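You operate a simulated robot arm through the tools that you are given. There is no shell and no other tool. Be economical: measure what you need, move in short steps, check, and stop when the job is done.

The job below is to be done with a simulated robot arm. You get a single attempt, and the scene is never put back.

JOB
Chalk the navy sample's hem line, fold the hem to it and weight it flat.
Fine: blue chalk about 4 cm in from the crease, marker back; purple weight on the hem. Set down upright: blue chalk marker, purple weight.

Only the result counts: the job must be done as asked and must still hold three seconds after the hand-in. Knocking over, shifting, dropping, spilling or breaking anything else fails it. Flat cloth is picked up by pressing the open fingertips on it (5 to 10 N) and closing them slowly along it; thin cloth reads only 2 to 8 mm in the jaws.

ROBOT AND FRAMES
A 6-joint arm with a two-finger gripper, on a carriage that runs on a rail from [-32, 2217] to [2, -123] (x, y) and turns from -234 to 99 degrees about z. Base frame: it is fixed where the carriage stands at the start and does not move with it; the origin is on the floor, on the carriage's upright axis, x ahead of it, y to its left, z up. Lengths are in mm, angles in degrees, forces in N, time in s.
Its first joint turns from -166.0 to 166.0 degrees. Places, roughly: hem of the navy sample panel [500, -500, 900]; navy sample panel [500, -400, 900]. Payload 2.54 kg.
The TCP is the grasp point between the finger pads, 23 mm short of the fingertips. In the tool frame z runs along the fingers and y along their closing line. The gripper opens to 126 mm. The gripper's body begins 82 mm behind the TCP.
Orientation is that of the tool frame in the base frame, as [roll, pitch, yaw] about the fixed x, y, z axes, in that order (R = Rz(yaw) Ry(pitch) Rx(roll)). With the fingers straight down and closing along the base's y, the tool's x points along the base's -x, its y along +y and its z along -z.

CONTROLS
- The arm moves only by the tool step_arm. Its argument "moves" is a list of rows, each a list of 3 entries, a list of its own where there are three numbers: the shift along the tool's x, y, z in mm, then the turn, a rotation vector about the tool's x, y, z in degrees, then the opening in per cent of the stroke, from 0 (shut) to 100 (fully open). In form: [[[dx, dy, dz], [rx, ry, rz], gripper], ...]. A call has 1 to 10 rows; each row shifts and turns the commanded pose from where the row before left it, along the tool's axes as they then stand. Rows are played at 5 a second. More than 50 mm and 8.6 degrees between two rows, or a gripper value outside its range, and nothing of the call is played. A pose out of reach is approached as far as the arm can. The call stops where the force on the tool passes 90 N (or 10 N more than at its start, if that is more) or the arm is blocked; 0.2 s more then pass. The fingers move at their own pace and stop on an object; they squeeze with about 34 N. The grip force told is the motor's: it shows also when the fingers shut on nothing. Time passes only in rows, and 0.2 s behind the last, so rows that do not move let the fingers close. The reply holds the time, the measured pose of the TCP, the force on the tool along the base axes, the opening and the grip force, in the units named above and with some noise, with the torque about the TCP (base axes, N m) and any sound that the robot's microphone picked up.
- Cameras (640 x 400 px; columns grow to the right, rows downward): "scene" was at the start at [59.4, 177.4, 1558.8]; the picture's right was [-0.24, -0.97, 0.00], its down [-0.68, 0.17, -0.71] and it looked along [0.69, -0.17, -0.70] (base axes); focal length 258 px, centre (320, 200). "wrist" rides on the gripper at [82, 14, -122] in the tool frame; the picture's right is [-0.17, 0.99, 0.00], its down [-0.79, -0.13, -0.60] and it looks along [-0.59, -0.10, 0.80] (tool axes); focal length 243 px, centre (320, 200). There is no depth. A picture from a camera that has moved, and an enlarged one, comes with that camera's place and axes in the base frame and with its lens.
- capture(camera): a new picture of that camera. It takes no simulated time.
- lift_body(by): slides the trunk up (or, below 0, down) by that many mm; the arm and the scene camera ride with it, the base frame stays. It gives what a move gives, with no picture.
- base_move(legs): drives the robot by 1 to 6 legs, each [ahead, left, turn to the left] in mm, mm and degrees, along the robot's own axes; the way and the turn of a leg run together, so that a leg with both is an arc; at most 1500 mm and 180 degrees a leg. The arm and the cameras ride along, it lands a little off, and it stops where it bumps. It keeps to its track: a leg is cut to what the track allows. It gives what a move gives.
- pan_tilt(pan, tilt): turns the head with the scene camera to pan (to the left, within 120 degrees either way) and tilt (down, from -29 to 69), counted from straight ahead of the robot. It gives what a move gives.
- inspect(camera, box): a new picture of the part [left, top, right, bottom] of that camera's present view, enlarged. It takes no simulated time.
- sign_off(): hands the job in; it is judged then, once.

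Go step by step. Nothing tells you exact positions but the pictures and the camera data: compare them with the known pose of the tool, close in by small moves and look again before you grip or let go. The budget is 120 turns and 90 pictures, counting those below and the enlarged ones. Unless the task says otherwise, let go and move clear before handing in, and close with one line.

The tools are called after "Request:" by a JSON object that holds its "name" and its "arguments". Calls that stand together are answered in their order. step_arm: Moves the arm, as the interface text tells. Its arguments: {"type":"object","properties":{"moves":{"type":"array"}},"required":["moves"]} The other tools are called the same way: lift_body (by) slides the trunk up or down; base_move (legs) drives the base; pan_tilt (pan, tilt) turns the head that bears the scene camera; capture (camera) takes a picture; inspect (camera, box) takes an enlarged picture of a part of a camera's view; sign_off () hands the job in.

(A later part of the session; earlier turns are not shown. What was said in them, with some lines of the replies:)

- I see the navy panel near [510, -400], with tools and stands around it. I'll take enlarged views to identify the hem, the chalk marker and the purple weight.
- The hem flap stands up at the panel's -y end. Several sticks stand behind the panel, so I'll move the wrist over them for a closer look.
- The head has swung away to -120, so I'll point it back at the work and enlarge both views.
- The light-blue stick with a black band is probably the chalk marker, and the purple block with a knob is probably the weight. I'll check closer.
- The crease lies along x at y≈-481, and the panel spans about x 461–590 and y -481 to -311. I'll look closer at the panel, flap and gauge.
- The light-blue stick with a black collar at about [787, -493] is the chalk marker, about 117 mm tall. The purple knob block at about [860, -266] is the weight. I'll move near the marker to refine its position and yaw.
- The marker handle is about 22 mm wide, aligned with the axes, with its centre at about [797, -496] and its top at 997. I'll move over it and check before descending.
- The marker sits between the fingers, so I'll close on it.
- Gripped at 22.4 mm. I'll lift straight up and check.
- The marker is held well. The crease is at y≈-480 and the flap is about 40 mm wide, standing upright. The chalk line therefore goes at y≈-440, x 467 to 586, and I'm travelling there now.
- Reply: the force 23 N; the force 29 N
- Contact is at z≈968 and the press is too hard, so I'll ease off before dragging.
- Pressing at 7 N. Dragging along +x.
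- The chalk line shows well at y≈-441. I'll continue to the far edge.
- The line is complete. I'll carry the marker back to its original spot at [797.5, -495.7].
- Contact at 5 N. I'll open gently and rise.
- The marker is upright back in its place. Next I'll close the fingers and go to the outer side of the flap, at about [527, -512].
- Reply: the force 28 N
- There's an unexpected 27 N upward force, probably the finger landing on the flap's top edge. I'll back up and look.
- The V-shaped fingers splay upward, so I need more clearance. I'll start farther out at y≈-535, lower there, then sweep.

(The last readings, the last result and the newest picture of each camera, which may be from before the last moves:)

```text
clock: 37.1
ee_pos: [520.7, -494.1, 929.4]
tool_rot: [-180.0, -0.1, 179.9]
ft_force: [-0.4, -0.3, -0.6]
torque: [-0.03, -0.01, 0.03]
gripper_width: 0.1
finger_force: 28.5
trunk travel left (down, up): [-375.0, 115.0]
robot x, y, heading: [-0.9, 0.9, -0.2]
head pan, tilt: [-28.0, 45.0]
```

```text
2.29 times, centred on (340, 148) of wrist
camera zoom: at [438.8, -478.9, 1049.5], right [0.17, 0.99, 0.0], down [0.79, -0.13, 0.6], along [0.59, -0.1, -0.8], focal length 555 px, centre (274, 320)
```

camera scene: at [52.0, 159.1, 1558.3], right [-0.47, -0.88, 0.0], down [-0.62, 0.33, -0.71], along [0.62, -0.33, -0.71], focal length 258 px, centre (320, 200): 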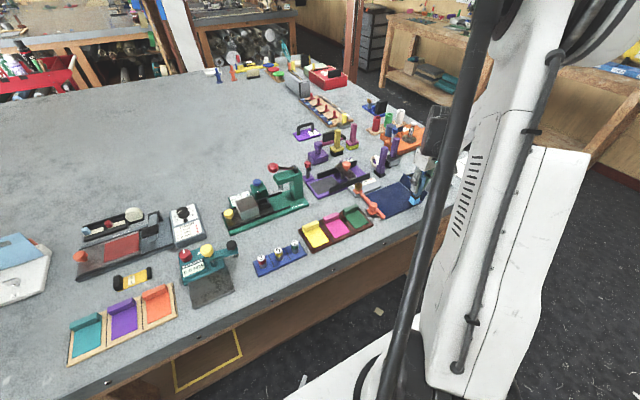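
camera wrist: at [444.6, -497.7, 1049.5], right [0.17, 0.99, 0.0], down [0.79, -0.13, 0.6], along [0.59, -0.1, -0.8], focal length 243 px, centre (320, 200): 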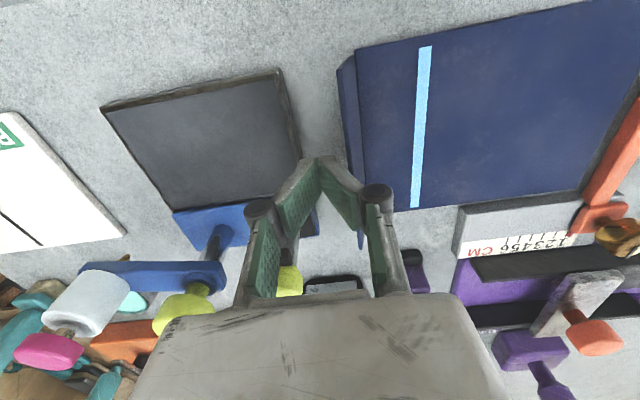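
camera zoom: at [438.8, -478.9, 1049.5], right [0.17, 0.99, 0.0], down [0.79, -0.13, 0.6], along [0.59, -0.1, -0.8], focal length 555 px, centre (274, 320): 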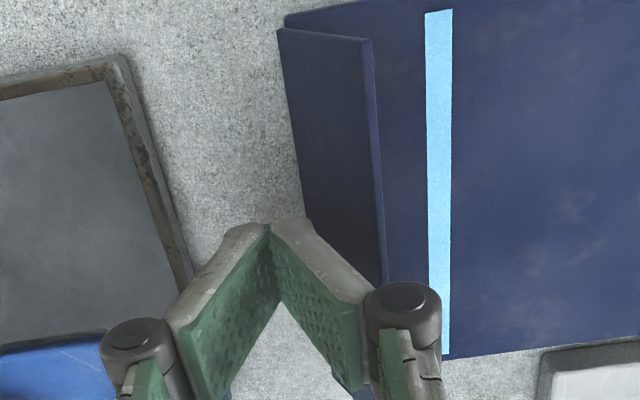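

The flap folds inward with no resistance. I'll continue the arc over and down.

Request:
{"name": "step_arm", "arguments": {"moves": [[[0, 7, 2], [0, 0, 0], 0], [[0, 7, 3], [0, 0, 0], 0], [[0, 6, 4], [0, 0, 0], 0], [[0, 6, 3], [0, 0, 0], 0], [[0, 0, 0], [0, 0, 0], 0]]}}

Request:
{"name": "inspect", "arguments": {"camera": "wrist", "box": [200, 60, 480, 235]}}

```text
clock: 38.3
ee_pos: [521.1, -468.4, 917.5]
tool_rot: [-179.9, -0.1, -180.0]
ft_force: [-0.7, 0.0, -1.1]
torque: [-0.01, 0.01, 0.02]
gripper_width: 0.1
finger_force: 27.9
trunk travel left (down, up): [-375.0, 115.0]
robot x, y, heading: [1.7, 0.5, -0.1]
head pan, tilt: [-28.0, 45.0]
```

```text
2.29 times, centred on (340, 148) of wrist
camera zoom: at [440.0, -452.7, 1038.1], right [0.17, 0.99, 0.0], down [0.79, -0.13, 0.6], along [0.59, -0.1, -0.8], focal length 555 px, centre (274, 320)
```

zoom: 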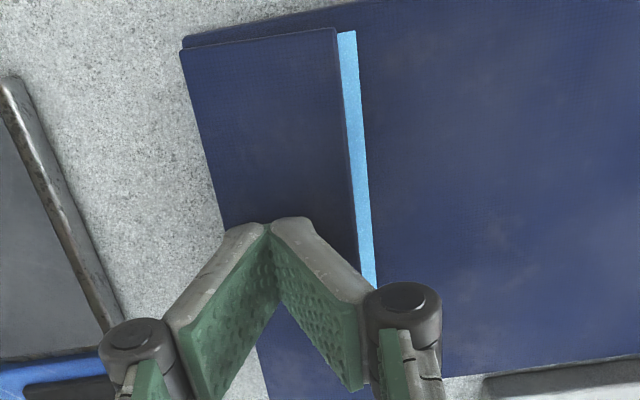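

Request:
{"name": "step_arm", "arguments": {"moves": [[[0, 4, 2], [0, 0, 0], 0], [[0, 2, 2], [0, 0, 0], 0], [[0, 0, 1], [0, 0, 0], 0], [[0, 0, 0], [0, 0, 0], 0]]}}

```text
clock: 39.3
ee_pos: [521.3, -461.2, 911.8]
tool_rot: [-179.9, 0.0, -180.0]
ft_force: [-0.4, 0.1, 0.1]
torque: [0.0, 0.01, 0.0]
gripper_width: 0.2
finger_force: 28.2
trunk travel left (down, up): [-375.0, 115.0]
robot x, y, heading: [-0.2, 1.2, 0.3]
head pan, tilt: [-28.0, 45.0]
```

Request:
{"name": "step_arm", "arguments": {"moves": [[[0, 0, 1], [0, 0, 0], 0], [[0, 0, 0.5], [0, 0, 0], 0], [[0, 0, 0], [0, 0, 0], 0]]}}

Request:
{"name": "inspect", "arguments": {"camera": "wrist", "box": [200, 60, 480, 235]}}

```text
clock: 40.1
ee_pos: [520.5, -461.7, 911.3]
tool_rot: [-179.9, 0.0, -179.9]
ft_force: [-0.1, 0.3, 0.5]
torque: [0.01, -0.01, 0.05]
gripper_width: 0.0
finger_force: 28.2
trunk travel left (down, up): [-375.0, 115.0]
robot x, y, heading: [1.9, -0.3, -0.0]
head pan, tilt: [-28.0, 45.0]
```

```text
2.29 times, centred on (340, 148) of wrist
camera zoom: at [439.5, -446.7, 1032.2], right [0.17, 0.99, 0.0], down [0.79, -0.13, 0.6], along [0.59, -0.1, -0.8], focal length 555 px, centre (274, 320)
```

zoom: 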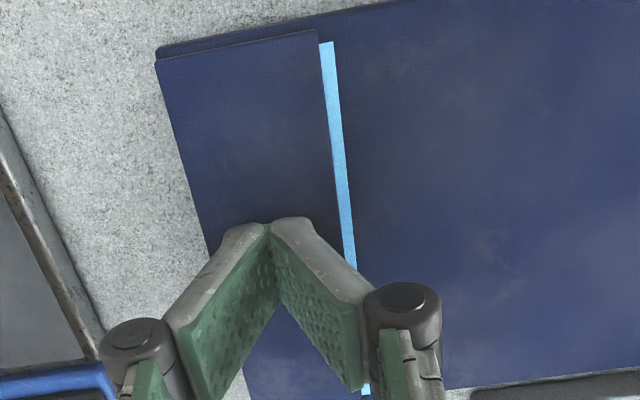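

Nearly flat, and the edge meets the line. I'll press in small steps until there is real force.

Request:
{"name": "step_arm", "arguments": {"moves": [[[0, 0, 1], [0, 0, 0], 0], [[0, 0, 0.5], [0, 0, 0], 0], [[0, 0, 0], [0, 0, 0], 0]]}}

Request:
{"name": "step_arm", "arguments": {"moves": [[[0, 0, 1], [0, 0, 0], 0], [[0, 0, 0], [0, 0, 0], 0]]}}

```text
clock: 40.9
ee_pos: [520.4, -460.5, 911.2]
tool_rot: [-179.8, 0.1, 180.0]
ft_force: [7.6, -5.3, 25.2]
torque: [-0.17, -0.14, 0.0]
gripper_width: 6.0
finger_force: 28.1
trunk travel left (down, up): [-375.0, 115.0]
robot x, y, heading: [-0.6, -4.3, -0.0]
head pan, tilt: [-28.0, 45.0]
```

```text
clock: 41.5
ee_pos: [520.8, -461.4, 910.4]
tool_rot: [-179.9, 0.2, -180.0]
ft_force: [15.0, -12.6, 49.4]
torque: [-0.41, -0.31, 0.02]
gripper_width: 5.7
finger_force: 28.2
trunk travel left (down, up): [-375.0, 115.0]
robot x, y, heading: [-0.4, -2.1, 0.1]
head pan, tilt: [-28.0, 45.0]
```

The jaws read 6 mm, so they may have pinched the hem. I'll ease off and open a little before lifting so I don't drag it.

Request:
{"name": "step_arm", "arguments": {"moves": [[[0, 0, -2], [0, 0, 0], 0], [[0, 0, 0], [0, 0, 12], 12], [[0, 0, 0], [0, 0, 0], 15], [[0, 0, 0], [0, 0, 0], 15]]}}

```text
refused: row 2 steps farther than a row can; nothing moved
```

Request:
{"name": "step_arm", "arguments": {"moves": [[[0, 0, -2], [0, 0, 0], 0], [[0, 0, 0], [0, 0, 0], 12], [[0, 0, 0], [0, 0, 0], 15], [[0, 0, 0], [0, 0, 0], 15]]}}

Request:
{"name": "inspect", "arguments": {"camera": "wrist", "box": [200, 60, 480, 235]}}

```text
clock: 42.5
ee_pos: [519.9, -462.3, 910.6]
tool_rot: [-179.9, 0.0, 179.9]
ft_force: [-3.1, 0.8, 10.7]
torque: [0.03, 0.06, -0.01]
gripper_width: 20.0
finger_force: 2.7
trunk travel left (down, up): [-375.0, 115.0]
robot x, y, heading: [-2.0, -3.1, 0.0]
head pan, tilt: [-28.0, 45.0]
```

```text
2.29 times, centred on (340, 148) of wrist
camera zoom: at [438.7, -446.4, 1031.6], right [0.17, 0.99, 0.0], down [0.79, -0.13, 0.6], along [0.59, -0.1, -0.8], focal length 555 px, centre (274, 320)
```

zoom: 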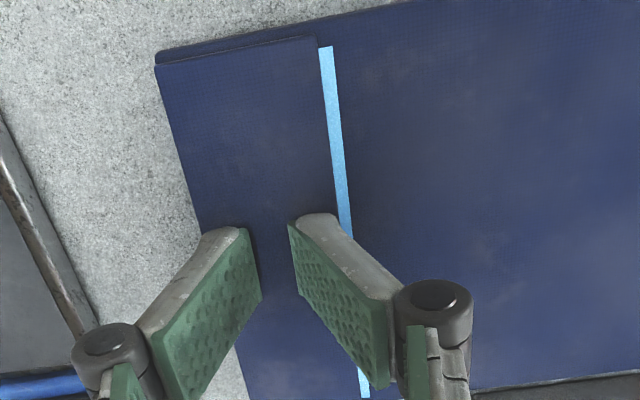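

Clean. I'll lift and see whether the hem stays down.

Request:
{"name": "step_arm", "arguments": {"moves": [[[0, 0, -10], [0, 0, 0], 20], [[0, 0, -30], [0, 0, 0], 20], [[0, 0, -45], [0, 0, 0], 20], [[0, 0, -45], [0, 0, 0], 20], [[0, 0, 0], [0, 0, 0], 20]]}}

Request:
{"name": "inspect", "arguments": {"camera": "wrist", "box": [180, 60, 500, 260]}}

```text
clock: 43.7
ee_pos: [520.8, -461.8, 1042.0]
tool_rot: [180.0, 0.0, -180.0]
ft_force: [-0.1, 0.2, 0.7]
torque: [0.01, -0.04, 0.02]
gripper_width: 25.1
finger_force: 0.0
trunk travel left (down, up): [-375.0, 115.0]
robot x, y, heading: [1.5, 3.6, -0.0]
head pan, tilt: [-28.0, 45.0]
```

```text
2.00 times, centred on (340, 160) of wrist
camera zoom: at [439.2, -446.1, 1161.7], right [0.17, 0.99, 0.0], down [0.79, -0.13, 0.6], along [0.59, -0.1, -0.8], focal length 485 px, centre (280, 280)
```

zoom: 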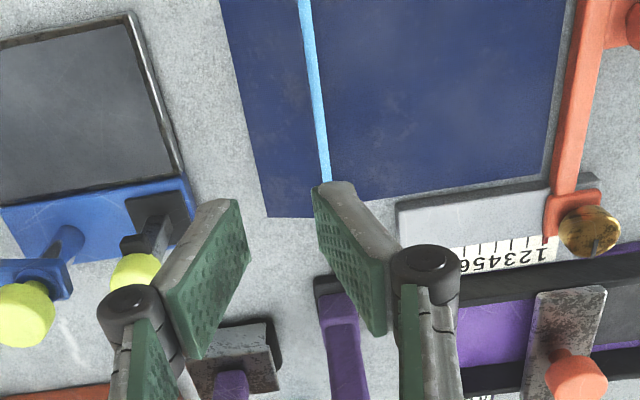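

The hem stays folded at the line. Next is the purple weight near [858, -268].

Request:
{"name": "step_arm", "arguments": {"moves": [[[0, 0, -40], [0, 0, 0], 60], [[-40, 28, 0], [0, 0, 0], 60], [[-40, 28, 0], [0, 0, 0], 60], [[-40, 28, 0], [0, 0, 0], 60], [[-40, 28, 0], [0, 0, 0], 60], [[-40, 28, 0], [0, 0, 0], 60], [[-40, 28, 0], [0, 0, 0], 60], [[-30, 26, 0], [0, 0, 0], 60]]}}

Request:
{"name": "capture", "arguments": {"camera": "wrist"}}

Request:
{"name": "inspect", "arguments": {"camera": "wrist", "box": [200, 120, 440, 270]}}

```text
clock: 45.5
ee_pos: [791.4, -265.7, 1081.8]
tool_rot: [180.0, 0.0, -179.9]
ft_force: [1.6, 0.3, -0.3]
torque: [0.01, -0.03, -0.01]
gripper_width: 75.7
finger_force: 0.1
trunk travel left (down, up): [-375.0, 115.0]
robot x, y, heading: [-4.9, 0.5, -0.1]
head pan, tilt: [-28.0, 45.0]
```

```text
51 pictures are left
camera wrist: at [709.4, -251.2, 1202.1], right [0.17, 0.99, 0.0], down [0.79, -0.13, 0.6], along [0.59, -0.1, -0.8], focal length 243 px, centre (320, 200)
```

wrist: 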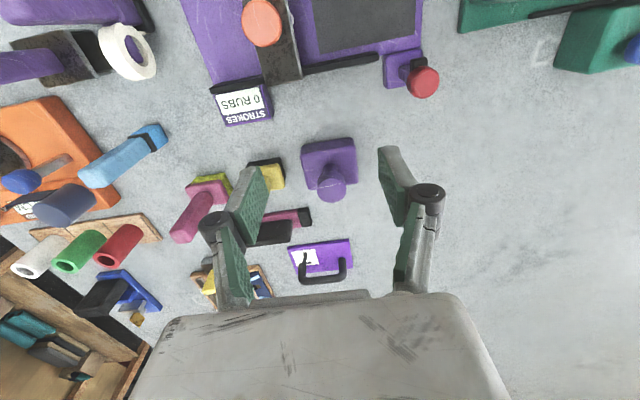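

```text
2.67 times, centred on (320, 195) of wrist
camera zoom: at [709.4, -251.2, 1202.1], right [0.17, 0.99, 0.0], down [0.79, -0.13, 0.6], along [0.59, -0.1, -0.8], focal length 647 px, centre (320, 213)
```

zoom: 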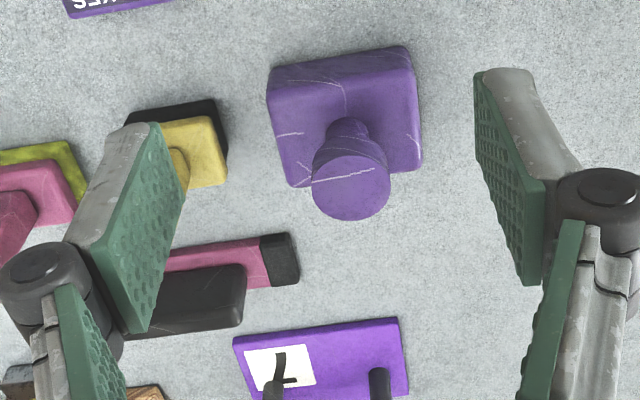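

The plate with the handle lies beyond reach at x≈1076, so the knobbed block is the weight, with its centre at about [870, -265]. I'll check its heights from the scene camera.

Request:
{"name": "inspect", "arguments": {"camera": "scene", "box": [296, 134, 344, 164]}}

Request:
{"name": "step_arm", "arguments": {"moves": [[[-40, 0, 0], [0, 0, 0], 60], [[-39, 0, 30], [0, 0, 0], 60]]}}

Request:
{"name": "inspect", "arguments": {"camera": "wrist", "box": [200, 120, 440, 270]}}

```text
13.33 times, centred on (320, 149) of scene
camera zoom: at [52.1, 159.2, 1558.3], right [-0.47, -0.88, 0.0], down [-0.62, 0.33, -0.71], along [0.62, -0.33, -0.71], focal length 3444 px, centre (320, 880)
```

zoom: 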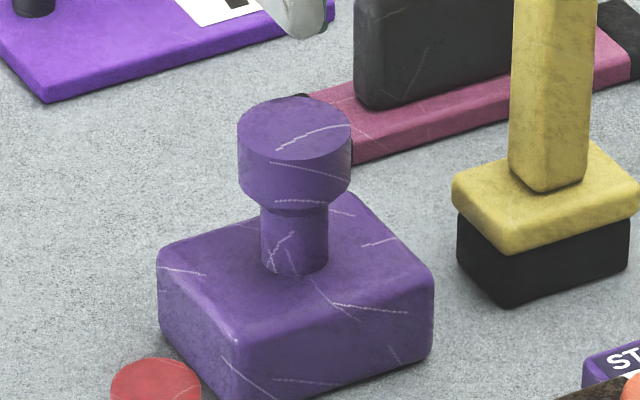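

```text
clock: 46.1
ee_pos: [870.5, -265.5, 1049.5]
tool_rot: [179.9, 0.0, -180.0]
ft_force: [0.7, -0.2, 0.0]
torque: [-0.01, -0.04, 0.02]
gripper_width: 75.6
finger_force: 0.0
trunk travel left (down, up): [-375.0, 115.0]
robot x, y, heading: [2.4, -1.5, -0.1]
head pan, tilt: [-28.0, 45.0]
```

```text
2.67 times, centred on (320, 195) of wrist
camera zoom: at [788.5, -251.9, 1170.9], right [0.17, 0.99, 0.0], down [0.79, -0.13, 0.6], along [0.59, -0.1, -0.8], focal length 647 px, centre (320, 213)
```

zoom: 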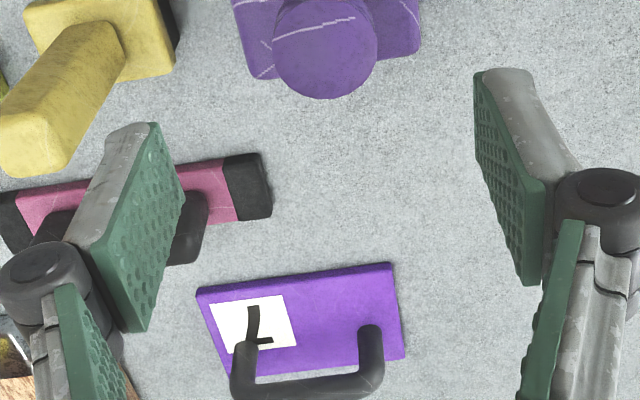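

The weight has a 35 mm knob head (top z≈957) on a block about 72×60×29 mm, centred at about [873, -265]. I'll descend to grip the knob head at z≈945.

Request:
{"name": "step_arm", "arguments": {"moves": [[[-2, 0, 40], [0, 0, 0], 50], [[0, 0, 40], [0, 0, 0], 50], [[0, 0, 14], [0, 0, 0], 50], [[0, 0, 0], [0, 0, 0], 50]]}}

Request:
{"name": "inspect", "arguments": {"camera": "wrist", "box": [200, 80, 440, 230]}}

Request:
{"name": "inspect", "arguments": {"camera": "scene", "box": [290, 114, 354, 154]}}

```text
clock: 47.1
ee_pos: [871.9, -266.9, 955.7]
tool_rot: [180.0, 0.0, 180.0]
ft_force: [-0.3, -0.2, -0.1]
torque: [0.0, -0.03, 0.03]
gripper_width: 62.8
finger_force: 0.1
trunk travel left (down, up): [-375.0, 115.0]
robot x, y, heading: [-1.4, 1.4, -0.0]
head pan, tilt: [-28.0, 45.0]
```

```text
2.67 times, centred on (320, 155) of wrist
camera zoom: at [790.1, -252.3, 1077.4], right [0.17, 0.99, 0.0], down [0.79, -0.13, 0.6], along [0.59, -0.1, -0.8], focal length 647 px, centre (320, 320)
```

zoom: 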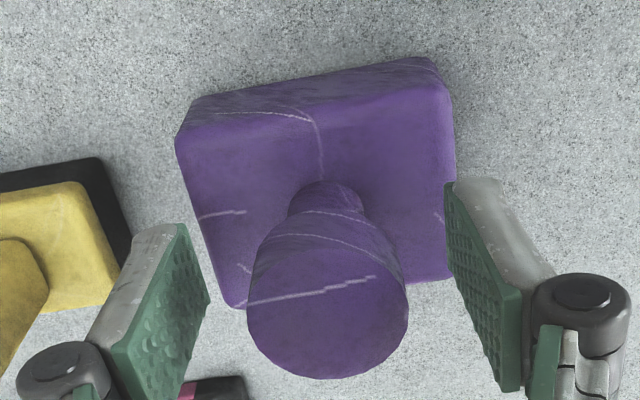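

```text
10.00 times, centred on (322, 134) of scene
camera zoom: at [51.6, 159.1, 1558.3], right [-0.47, -0.88, 0.0], down [-0.62, 0.33, -0.71], along [0.62, -0.33, -0.71], focal length 2583 px, centre (300, 860)
```

zoom: 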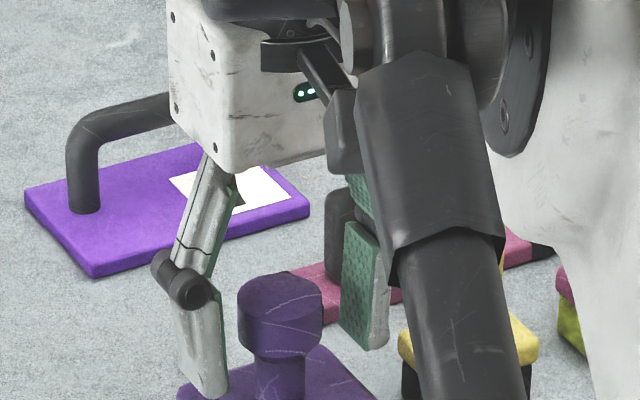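

Request:
{"name": "step_arm", "arguments": {"moves": [[[0, 1, 10], [0, 0, 0], 50], [[0, 0, 0], [0, 0, 0], 35], [[0, 0, 0], [0, 0, 0], 20], [[0, 0, 0], [0, 0, 0], 0], [[0, 0, 0], [0, 0, 0], 0]]}}

Request:
{"name": "inspect", "arguments": {"camera": "wrist", "box": [200, 80, 440, 230]}}

```text
clock: 48.3
ee_pos: [872.7, -266.6, 947.1]
tool_rot: [180.0, 0.0, -180.0]
ft_force: [-0.6, 0.7, -0.2]
torque: [-0.01, -0.05, 0.01]
gripper_width: 26.8
finger_force: 33.9
trunk travel left (down, up): [-375.0, 115.0]
robot x, y, heading: [-4.5, 2.2, 0.1]
head pan, tilt: [-28.0, 45.0]
```

```text
2.67 times, centred on (320, 155) of wrist
camera zoom: at [790.5, -251.5, 1067.2], right [0.17, 0.99, 0.0], down [0.79, -0.13, 0.6], along [0.59, -0.1, -0.8], focal length 647 px, centre (320, 320)
```

zoom: 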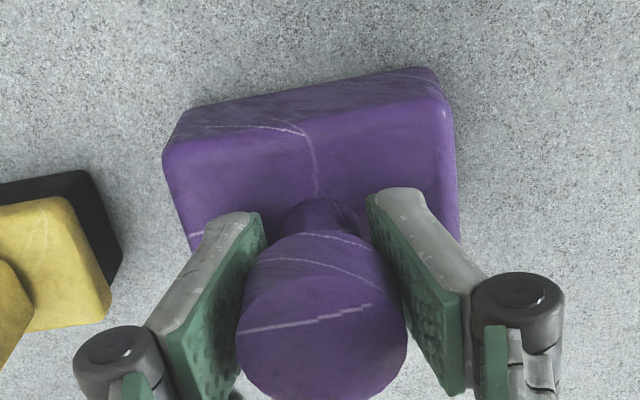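

The grip holds at 26.8 mm. I'll test-lift gently.

Request:
{"name": "step_arm", "arguments": {"moves": [[[0, 0, -5], [0, 0, 0], 0], [[0, 0, -10], [0, 0, 0], 0], [[0, 0, 0], [0, 0, 0], 0]]}}

Request:
{"name": "inspect", "arguments": {"camera": "wrist", "box": [200, 80, 440, 230]}}

Request:
{"name": "inspect", "arguments": {"camera": "scene", "box": [290, 124, 354, 164]}}

```text
clock: 49.1
ee_pos: [871.5, -266.0, 961.5]
tool_rot: [179.9, -0.1, 179.9]
ft_force: [-0.3, -0.6, 2.6]
torque: [-0.17, 0.02, 0.01]
gripper_width: 34.4
finger_force: 33.8
trunk travel left (down, up): [-375.0, 115.0]
robot x, y, heading: [2.2, 0.9, 0.2]
head pan, tilt: [-28.0, 45.0]
```

```text
2.67 times, centred on (320, 155) of wrist
camera zoom: at [790.5, -251.3, 1083.1], right [0.17, 0.99, 0.0], down [0.79, -0.13, 0.6], along [0.59, -0.1, -0.8], focal length 647 px, centre (320, 320)
```

zoom: 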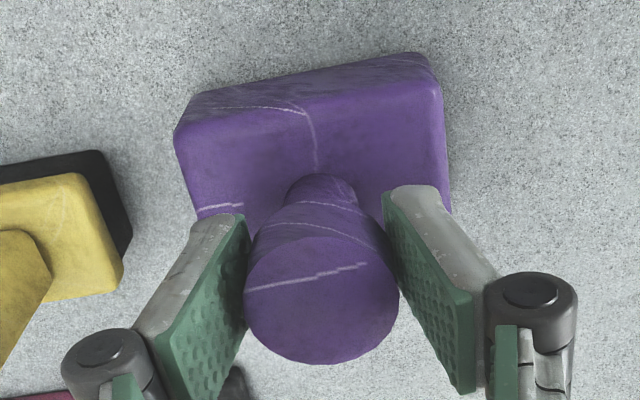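

```text
10.00 times, centred on (322, 144) of scene
camera zoom: at [51.6, 159.1, 1558.4], right [-0.47, -0.88, 0.0], down [-0.62, 0.33, -0.71], along [0.62, -0.33, -0.71], focal length 2583 px, centre (300, 760)
```

zoom: 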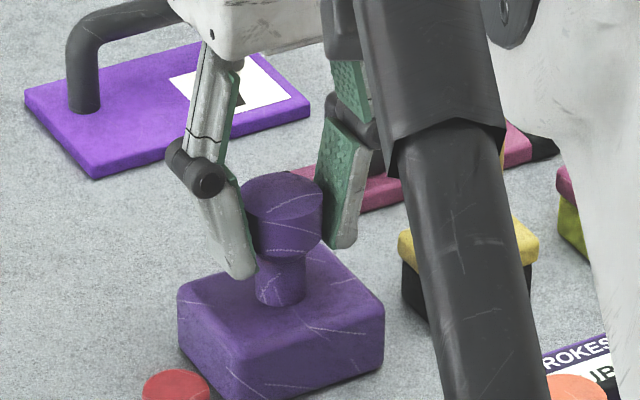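

The fingers slid from the tapered neck up onto the 34 mm knob head. They are now on the cylinder, so I'll test-lift again from here.

Request:
{"name": "step_arm", "arguments": {"moves": [[[0, 0, -4], [0, 0, 0], 0], [[0, 0, -4], [0, 0, 0], 0], [[0, 0, 0], [0, 0, 0], 0]]}}

Request:
{"name": "inspect", "arguments": {"camera": "scene", "box": [290, 124, 354, 164]}}

```text
clock: 49.9
ee_pos: [872.5, -267.2, 968.5]
tool_rot: [180.0, 0.0, 180.0]
ft_force: [-0.5, -0.4, -5.8]
torque: [-0.01, -0.02, 0.0]
gripper_width: 34.5
finger_force: 34.1
trunk travel left (down, up): [-375.0, 115.0]
robot x, y, heading: [0.4, 2.1, 0.2]
head pan, tilt: [-28.0, 45.0]
```

```text
10.00 times, centred on (322, 144) of scene
camera zoom: at [52.5, 158.9, 1558.3], right [-0.47, -0.88, 0.0], down [-0.62, 0.33, -0.71], along [0.62, -0.33, -0.71], focal length 2583 px, centre (300, 760)
```

zoom: 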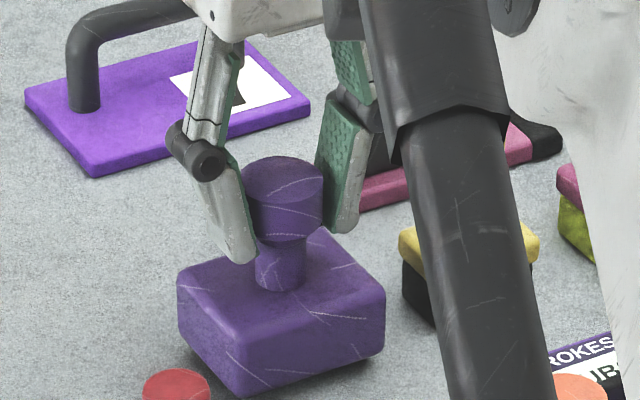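

The weight is lifted (about 0.6 kg) and level. I'll raise it and carry it over the hem.

Request:
{"name": "step_arm", "arguments": {"moves": [[[0, 0, -30], [0, 0, 0], 0], [[0, 0, -40], [0, 0, 0], 0], [[0, 0, -40], [0, 0, 0], 0], [[0, 0, -40], [0, 0, 0], 0], [[0, 0, 0], [0, 0, 0], 0]]}}

Request:
{"name": "step_arm", "arguments": {"moves": [[[20, -11, 0], [0, 0, 0], 0], [[38, -21, 0], [0, 0, 0], 0], [[40, -22, 0], [0, 0, 0], 0], [[40, -22, 0], [0, 0, 0], 0], [[40, -22, 0], [0, 0, 0], 0], [[40, -22, 0], [0, 0, 0], 0], [[40, -22, 0], [0, 0, 0], 0], [[40, -22, 0], [0, 0, 0], 0], [[30, -17, 0], [0, 0, 0], 0], [[17, -11, 0], [0, 0, 0], 0]]}}

Request:
{"name": "capture", "arguments": {"camera": "wrist"}}

```text
clock: 51.1
ee_pos: [872.8, -265.4, 1119.3]
tool_rot: [-180.0, 0.0, -180.0]
ft_force: [0.0, 0.2, -5.3]
torque: [0.03, -0.02, -0.02]
gripper_width: 34.2
finger_force: 34.4
trunk travel left (down, up): [-375.0, 115.0]
robot x, y, heading: [1.2, 0.6, -0.1]
head pan, tilt: [-28.0, 45.0]
```

```text
clock: 53.3
ee_pos: [526.7, -458.8, 1119.9]
tool_rot: [-180.0, 0.0, -180.0]
ft_force: [0.7, 0.2, -5.3]
torque: [-0.03, 0.03, 0.01]
gripper_width: 34.5
finger_force: 34.1
trunk travel left (down, up): [-375.0, 115.0]
robot x, y, heading: [-0.3, -2.0, -0.0]
head pan, tilt: [-28.0, 45.0]
```

```text
41 pictures are left
camera wrist: at [444.9, -444.0, 1240.9], right [0.17, 0.99, 0.0], down [0.79, -0.13, 0.6], along [0.59, -0.1, -0.8], focal length 243 px, centre (320, 200)
```

wrist: 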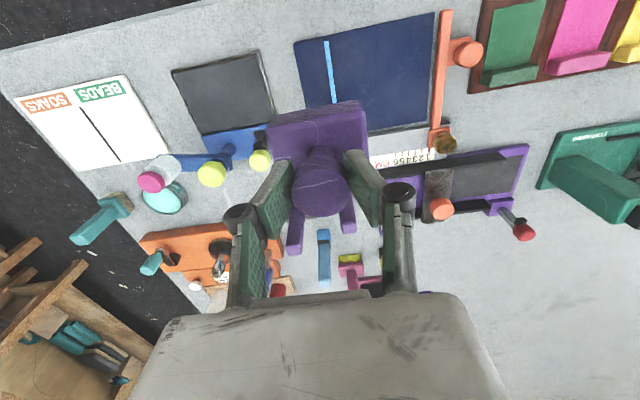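

Request:
{"name": "step_arm", "arguments": {"moves": [[[0, 0, 40], [0, 0, 0], 0], [[0, 0, 40], [0, 0, 0], 0], [[0, 0, 35], [0, 0, 0], 0], [[0, 0, 18], [0, 0, 0], 0], [[0, 0, 0], [0, 0, 0], 0]]}}

Request:
{"name": "inspect", "arguments": {"camera": "wrist", "box": [200, 60, 440, 210]}}

Request:
{"name": "inspect", "arguments": {"camera": "scene", "box": [360, 150, 450, 206]}}

```text
clock: 54.5
ee_pos: [527.8, -457.5, 987.0]
tool_rot: [180.0, 0.0, -179.9]
ft_force: [-0.4, -0.8, -4.4]
torque: [0.03, 0.03, 0.05]
gripper_width: 34.3
finger_force: 33.9
trunk travel left (down, up): [-375.0, 115.0]
robot x, y, heading: [-0.9, 1.5, -0.1]
head pan, tilt: [-28.0, 45.0]
```

```text
2.67 times, centred on (320, 135) of wrist
camera zoom: at [446.4, -443.5, 1107.2], right [0.17, 0.99, 0.0], down [0.79, -0.13, 0.6], along [0.59, -0.1, -0.8], focal length 647 px, centre (320, 373)
```

zoom: 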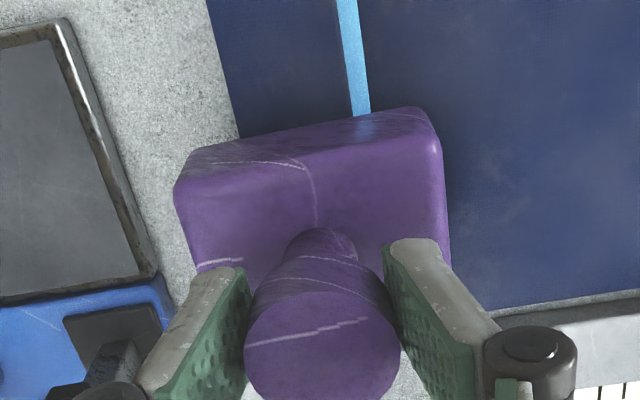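

```text
7.11 times, centred on (405, 178) of scene
camera zoom: at [52.4, 158.8, 1558.3], right [-0.47, -0.88, 0.0], down [-0.62, 0.33, -0.71], along [0.62, -0.33, -0.71], focal length 1837 px, centre (-284, 356)
```

zoom: 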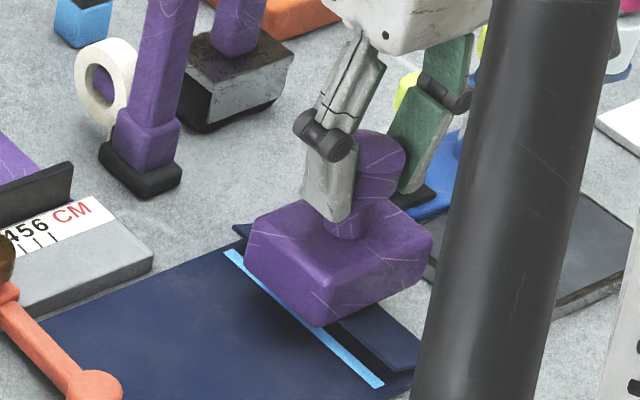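

The weight is centred above the hem. I'll lower it until the hem takes the load.

Request:
{"name": "step_arm", "arguments": {"moves": [[[0, 0, 6], [0, 0, 0], 0], [[0, 0, 4], [0, 0, 0], 0], [[0, 0, 2], [0, 0, 0], 0], [[0, 0, 0], [0, 0, 0], 0]]}}

Request:
{"name": "step_arm", "arguments": {"moves": [[[0, 0, 2], [0, 0, 0], 0], [[0, 0, 0], [0, 0, 0], 0]]}}

```text
clock: 55.5
ee_pos: [527.7, -459.1, 973.3]
tool_rot: [180.0, 0.0, -179.9]
ft_force: [0.0, -1.0, -4.1]
torque: [0.04, 0.0, -0.03]
gripper_width: 34.2
finger_force: 33.9
trunk travel left (down, up): [-375.0, 115.0]
robot x, y, heading: [-2.5, -0.2, -0.0]
head pan, tilt: [-28.0, 45.0]
```

```text
clock: 56.1
ee_pos: [528.1, -458.8, 972.3]
tool_rot: [-179.9, 0.1, -179.9]
ft_force: [0.3, 0.0, -5.3]
torque: [-0.01, 0.0, 0.01]
gripper_width: 34.2
finger_force: 34.3
trunk travel left (down, up): [-375.0, 115.0]
robot x, y, heading: [1.1, 3.9, 0.2]
head pan, tilt: [-28.0, 45.0]
```

Request:
{"name": "step_arm", "arguments": {"moves": [[[0, 0, 1.5], [0, 0, 0], 0], [[0, 0, 0], [0, 0, 0], 0]]}}

Request:
{"name": "step_arm", "arguments": {"moves": [[[0, 0, 1], [0, 0, 0], 0], [[0, 0, 0], [0, 0, 0], 0]]}}

```text
clock: 56.7
ee_pos: [528.5, -458.0, 971.1]
tool_rot: [-180.0, 0.0, 180.0]
ft_force: [0.7, 0.6, -2.7]
torque: [0.02, -0.05, -0.01]
gripper_width: 34.5
finger_force: 34.1
trunk travel left (down, up): [-375.0, 115.0]
robot x, y, heading: [0.1, -1.2, 0.0]
head pan, tilt: [-28.0, 45.0]
```

```text
clock: 57.3
ee_pos: [528.6, -458.4, 970.5]
tool_rot: [-180.0, 0.0, 180.0]
ft_force: [1.9, -2.6, 9.2]
torque: [-0.1, -0.14, -0.08]
gripper_width: 34.2
finger_force: 34.1
trunk travel left (down, up): [-375.0, 115.0]
robot x, y, heading: [0.3, -2.3, 0.1]
head pan, tilt: [-28.0, 45.0]
```

The weight is seated. I'll open gently and rise.

Request:
{"name": "step_arm", "arguments": {"moves": [[[0, 0, 0], [0, 0, 0], 30], [[0, 0, 0], [0, 0, 0], 40], [[0, 0, 0], [0, 0, 0], 50], [[0, 0, 0], [0, 0, 0], 55], [[0, 0, -40], [0, 0, 0], 55], [[0, 0, -40], [0, 0, 0], 55], [[0, 0, -40], [0, 0, 0], 55], [[45, 0, -20], [0, 0, 0], 55], [[45, 0, 0], [0, 0, 0], 55], [[45, 0, 0], [0, 0, 0], 55]]}}

Request:
{"name": "capture", "arguments": {"camera": "wrist"}}

Request:
{"name": "capture", "arguments": {"camera": "scene"}}

Request:
{"name": "inspect", "arguments": {"camera": "scene", "box": [290, 110, 450, 210]}}

Request:
{"name": "inspect", "arguments": {"camera": "wrist", "box": [160, 100, 480, 300]}}

```text
clock: 59.5
ee_pos: [393.6, -457.1, 1110.0]
tool_rot: [-180.0, 0.0, 180.0]
ft_force: [-0.7, -0.5, -0.9]
torque: [-0.01, 0.03, -0.03]
gripper_width: 69.3
finger_force: 0.1
trunk travel left (down, up): [-375.0, 115.0]
robot x, y, heading: [-1.6, -3.2, -0.1]
head pan, tilt: [-28.0, 45.0]
```

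```text
38 pictures are left
camera wrist: at [310.5, -442.8, 1230.5], right [0.17, 0.99, 0.0], down [0.79, -0.13, 0.6], along [0.59, -0.1, -0.8], focal length 243 px, centre (320, 200)
```

wrist: 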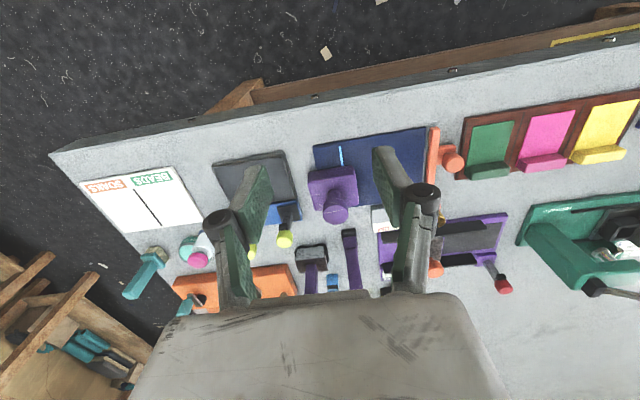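

```text
37 pictures are left
camera scene: at [52.5, 159.1, 1558.3], right [-0.47, -0.88, 0.0], down [-0.62, 0.33, -0.71], along [0.62, -0.33, -0.71], focal length 258 px, centre (320, 200)
```

scene: 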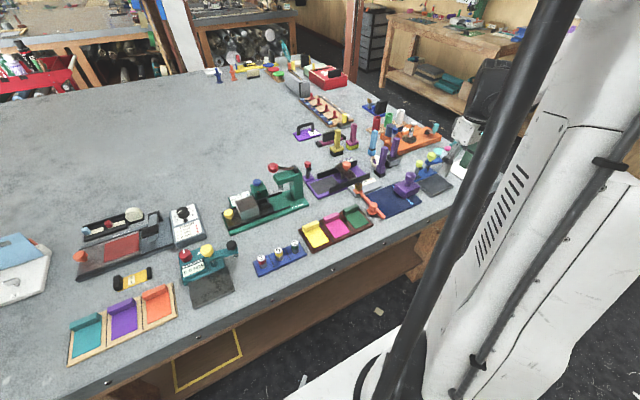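

```text
4.00 times, centred on (370, 160) of scene
camera zoom: at [52.5, 159.1, 1558.3], right [-0.47, -0.88, 0.0], down [-0.62, 0.33, -0.71], along [0.62, -0.33, -0.71], focal length 1033 px, centre (120, 360)
```

zoom: 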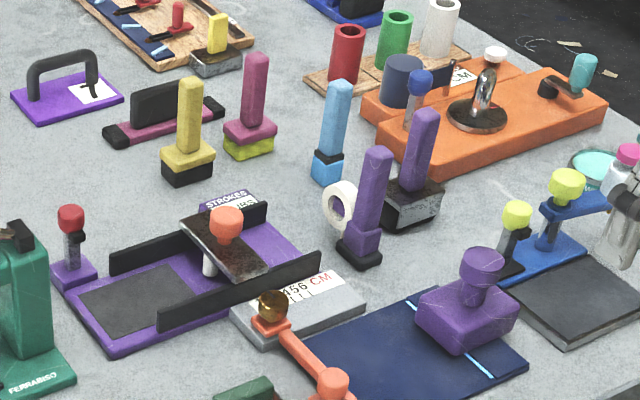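

```text
2.00 times, centred on (320, 200) of wrist
camera zoom: at [310.5, -442.8, 1230.5], right [0.17, 0.99, 0.0], down [0.79, -0.13, 0.6], along [0.59, -0.1, -0.8], focal length 485 px, centre (320, 200)
```

zoom: 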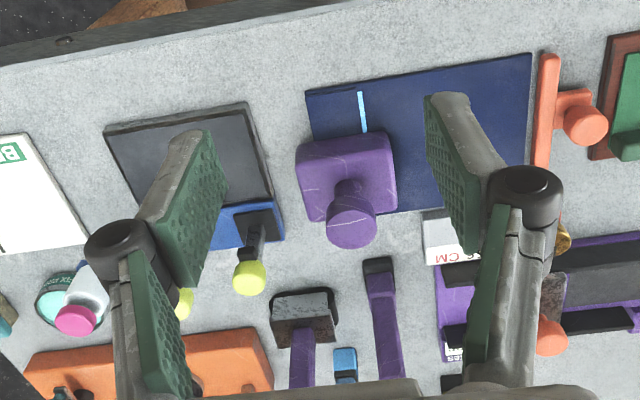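

The hem is folded to the chalk line with the purple weight upright on it. The marker stands in its place, nothing else has moved, and the arm is clear, so I'll hand in.

Request:
{"name": "sign_off", "arguments": {}}

```text
The job is handed in.
```

I chalked the blue line about 4 cm in from the crease, folded the hem to it and set the purple weight upright on the hem, with the marker standing back in its place; the hand-in was accepted but gave no verdict.
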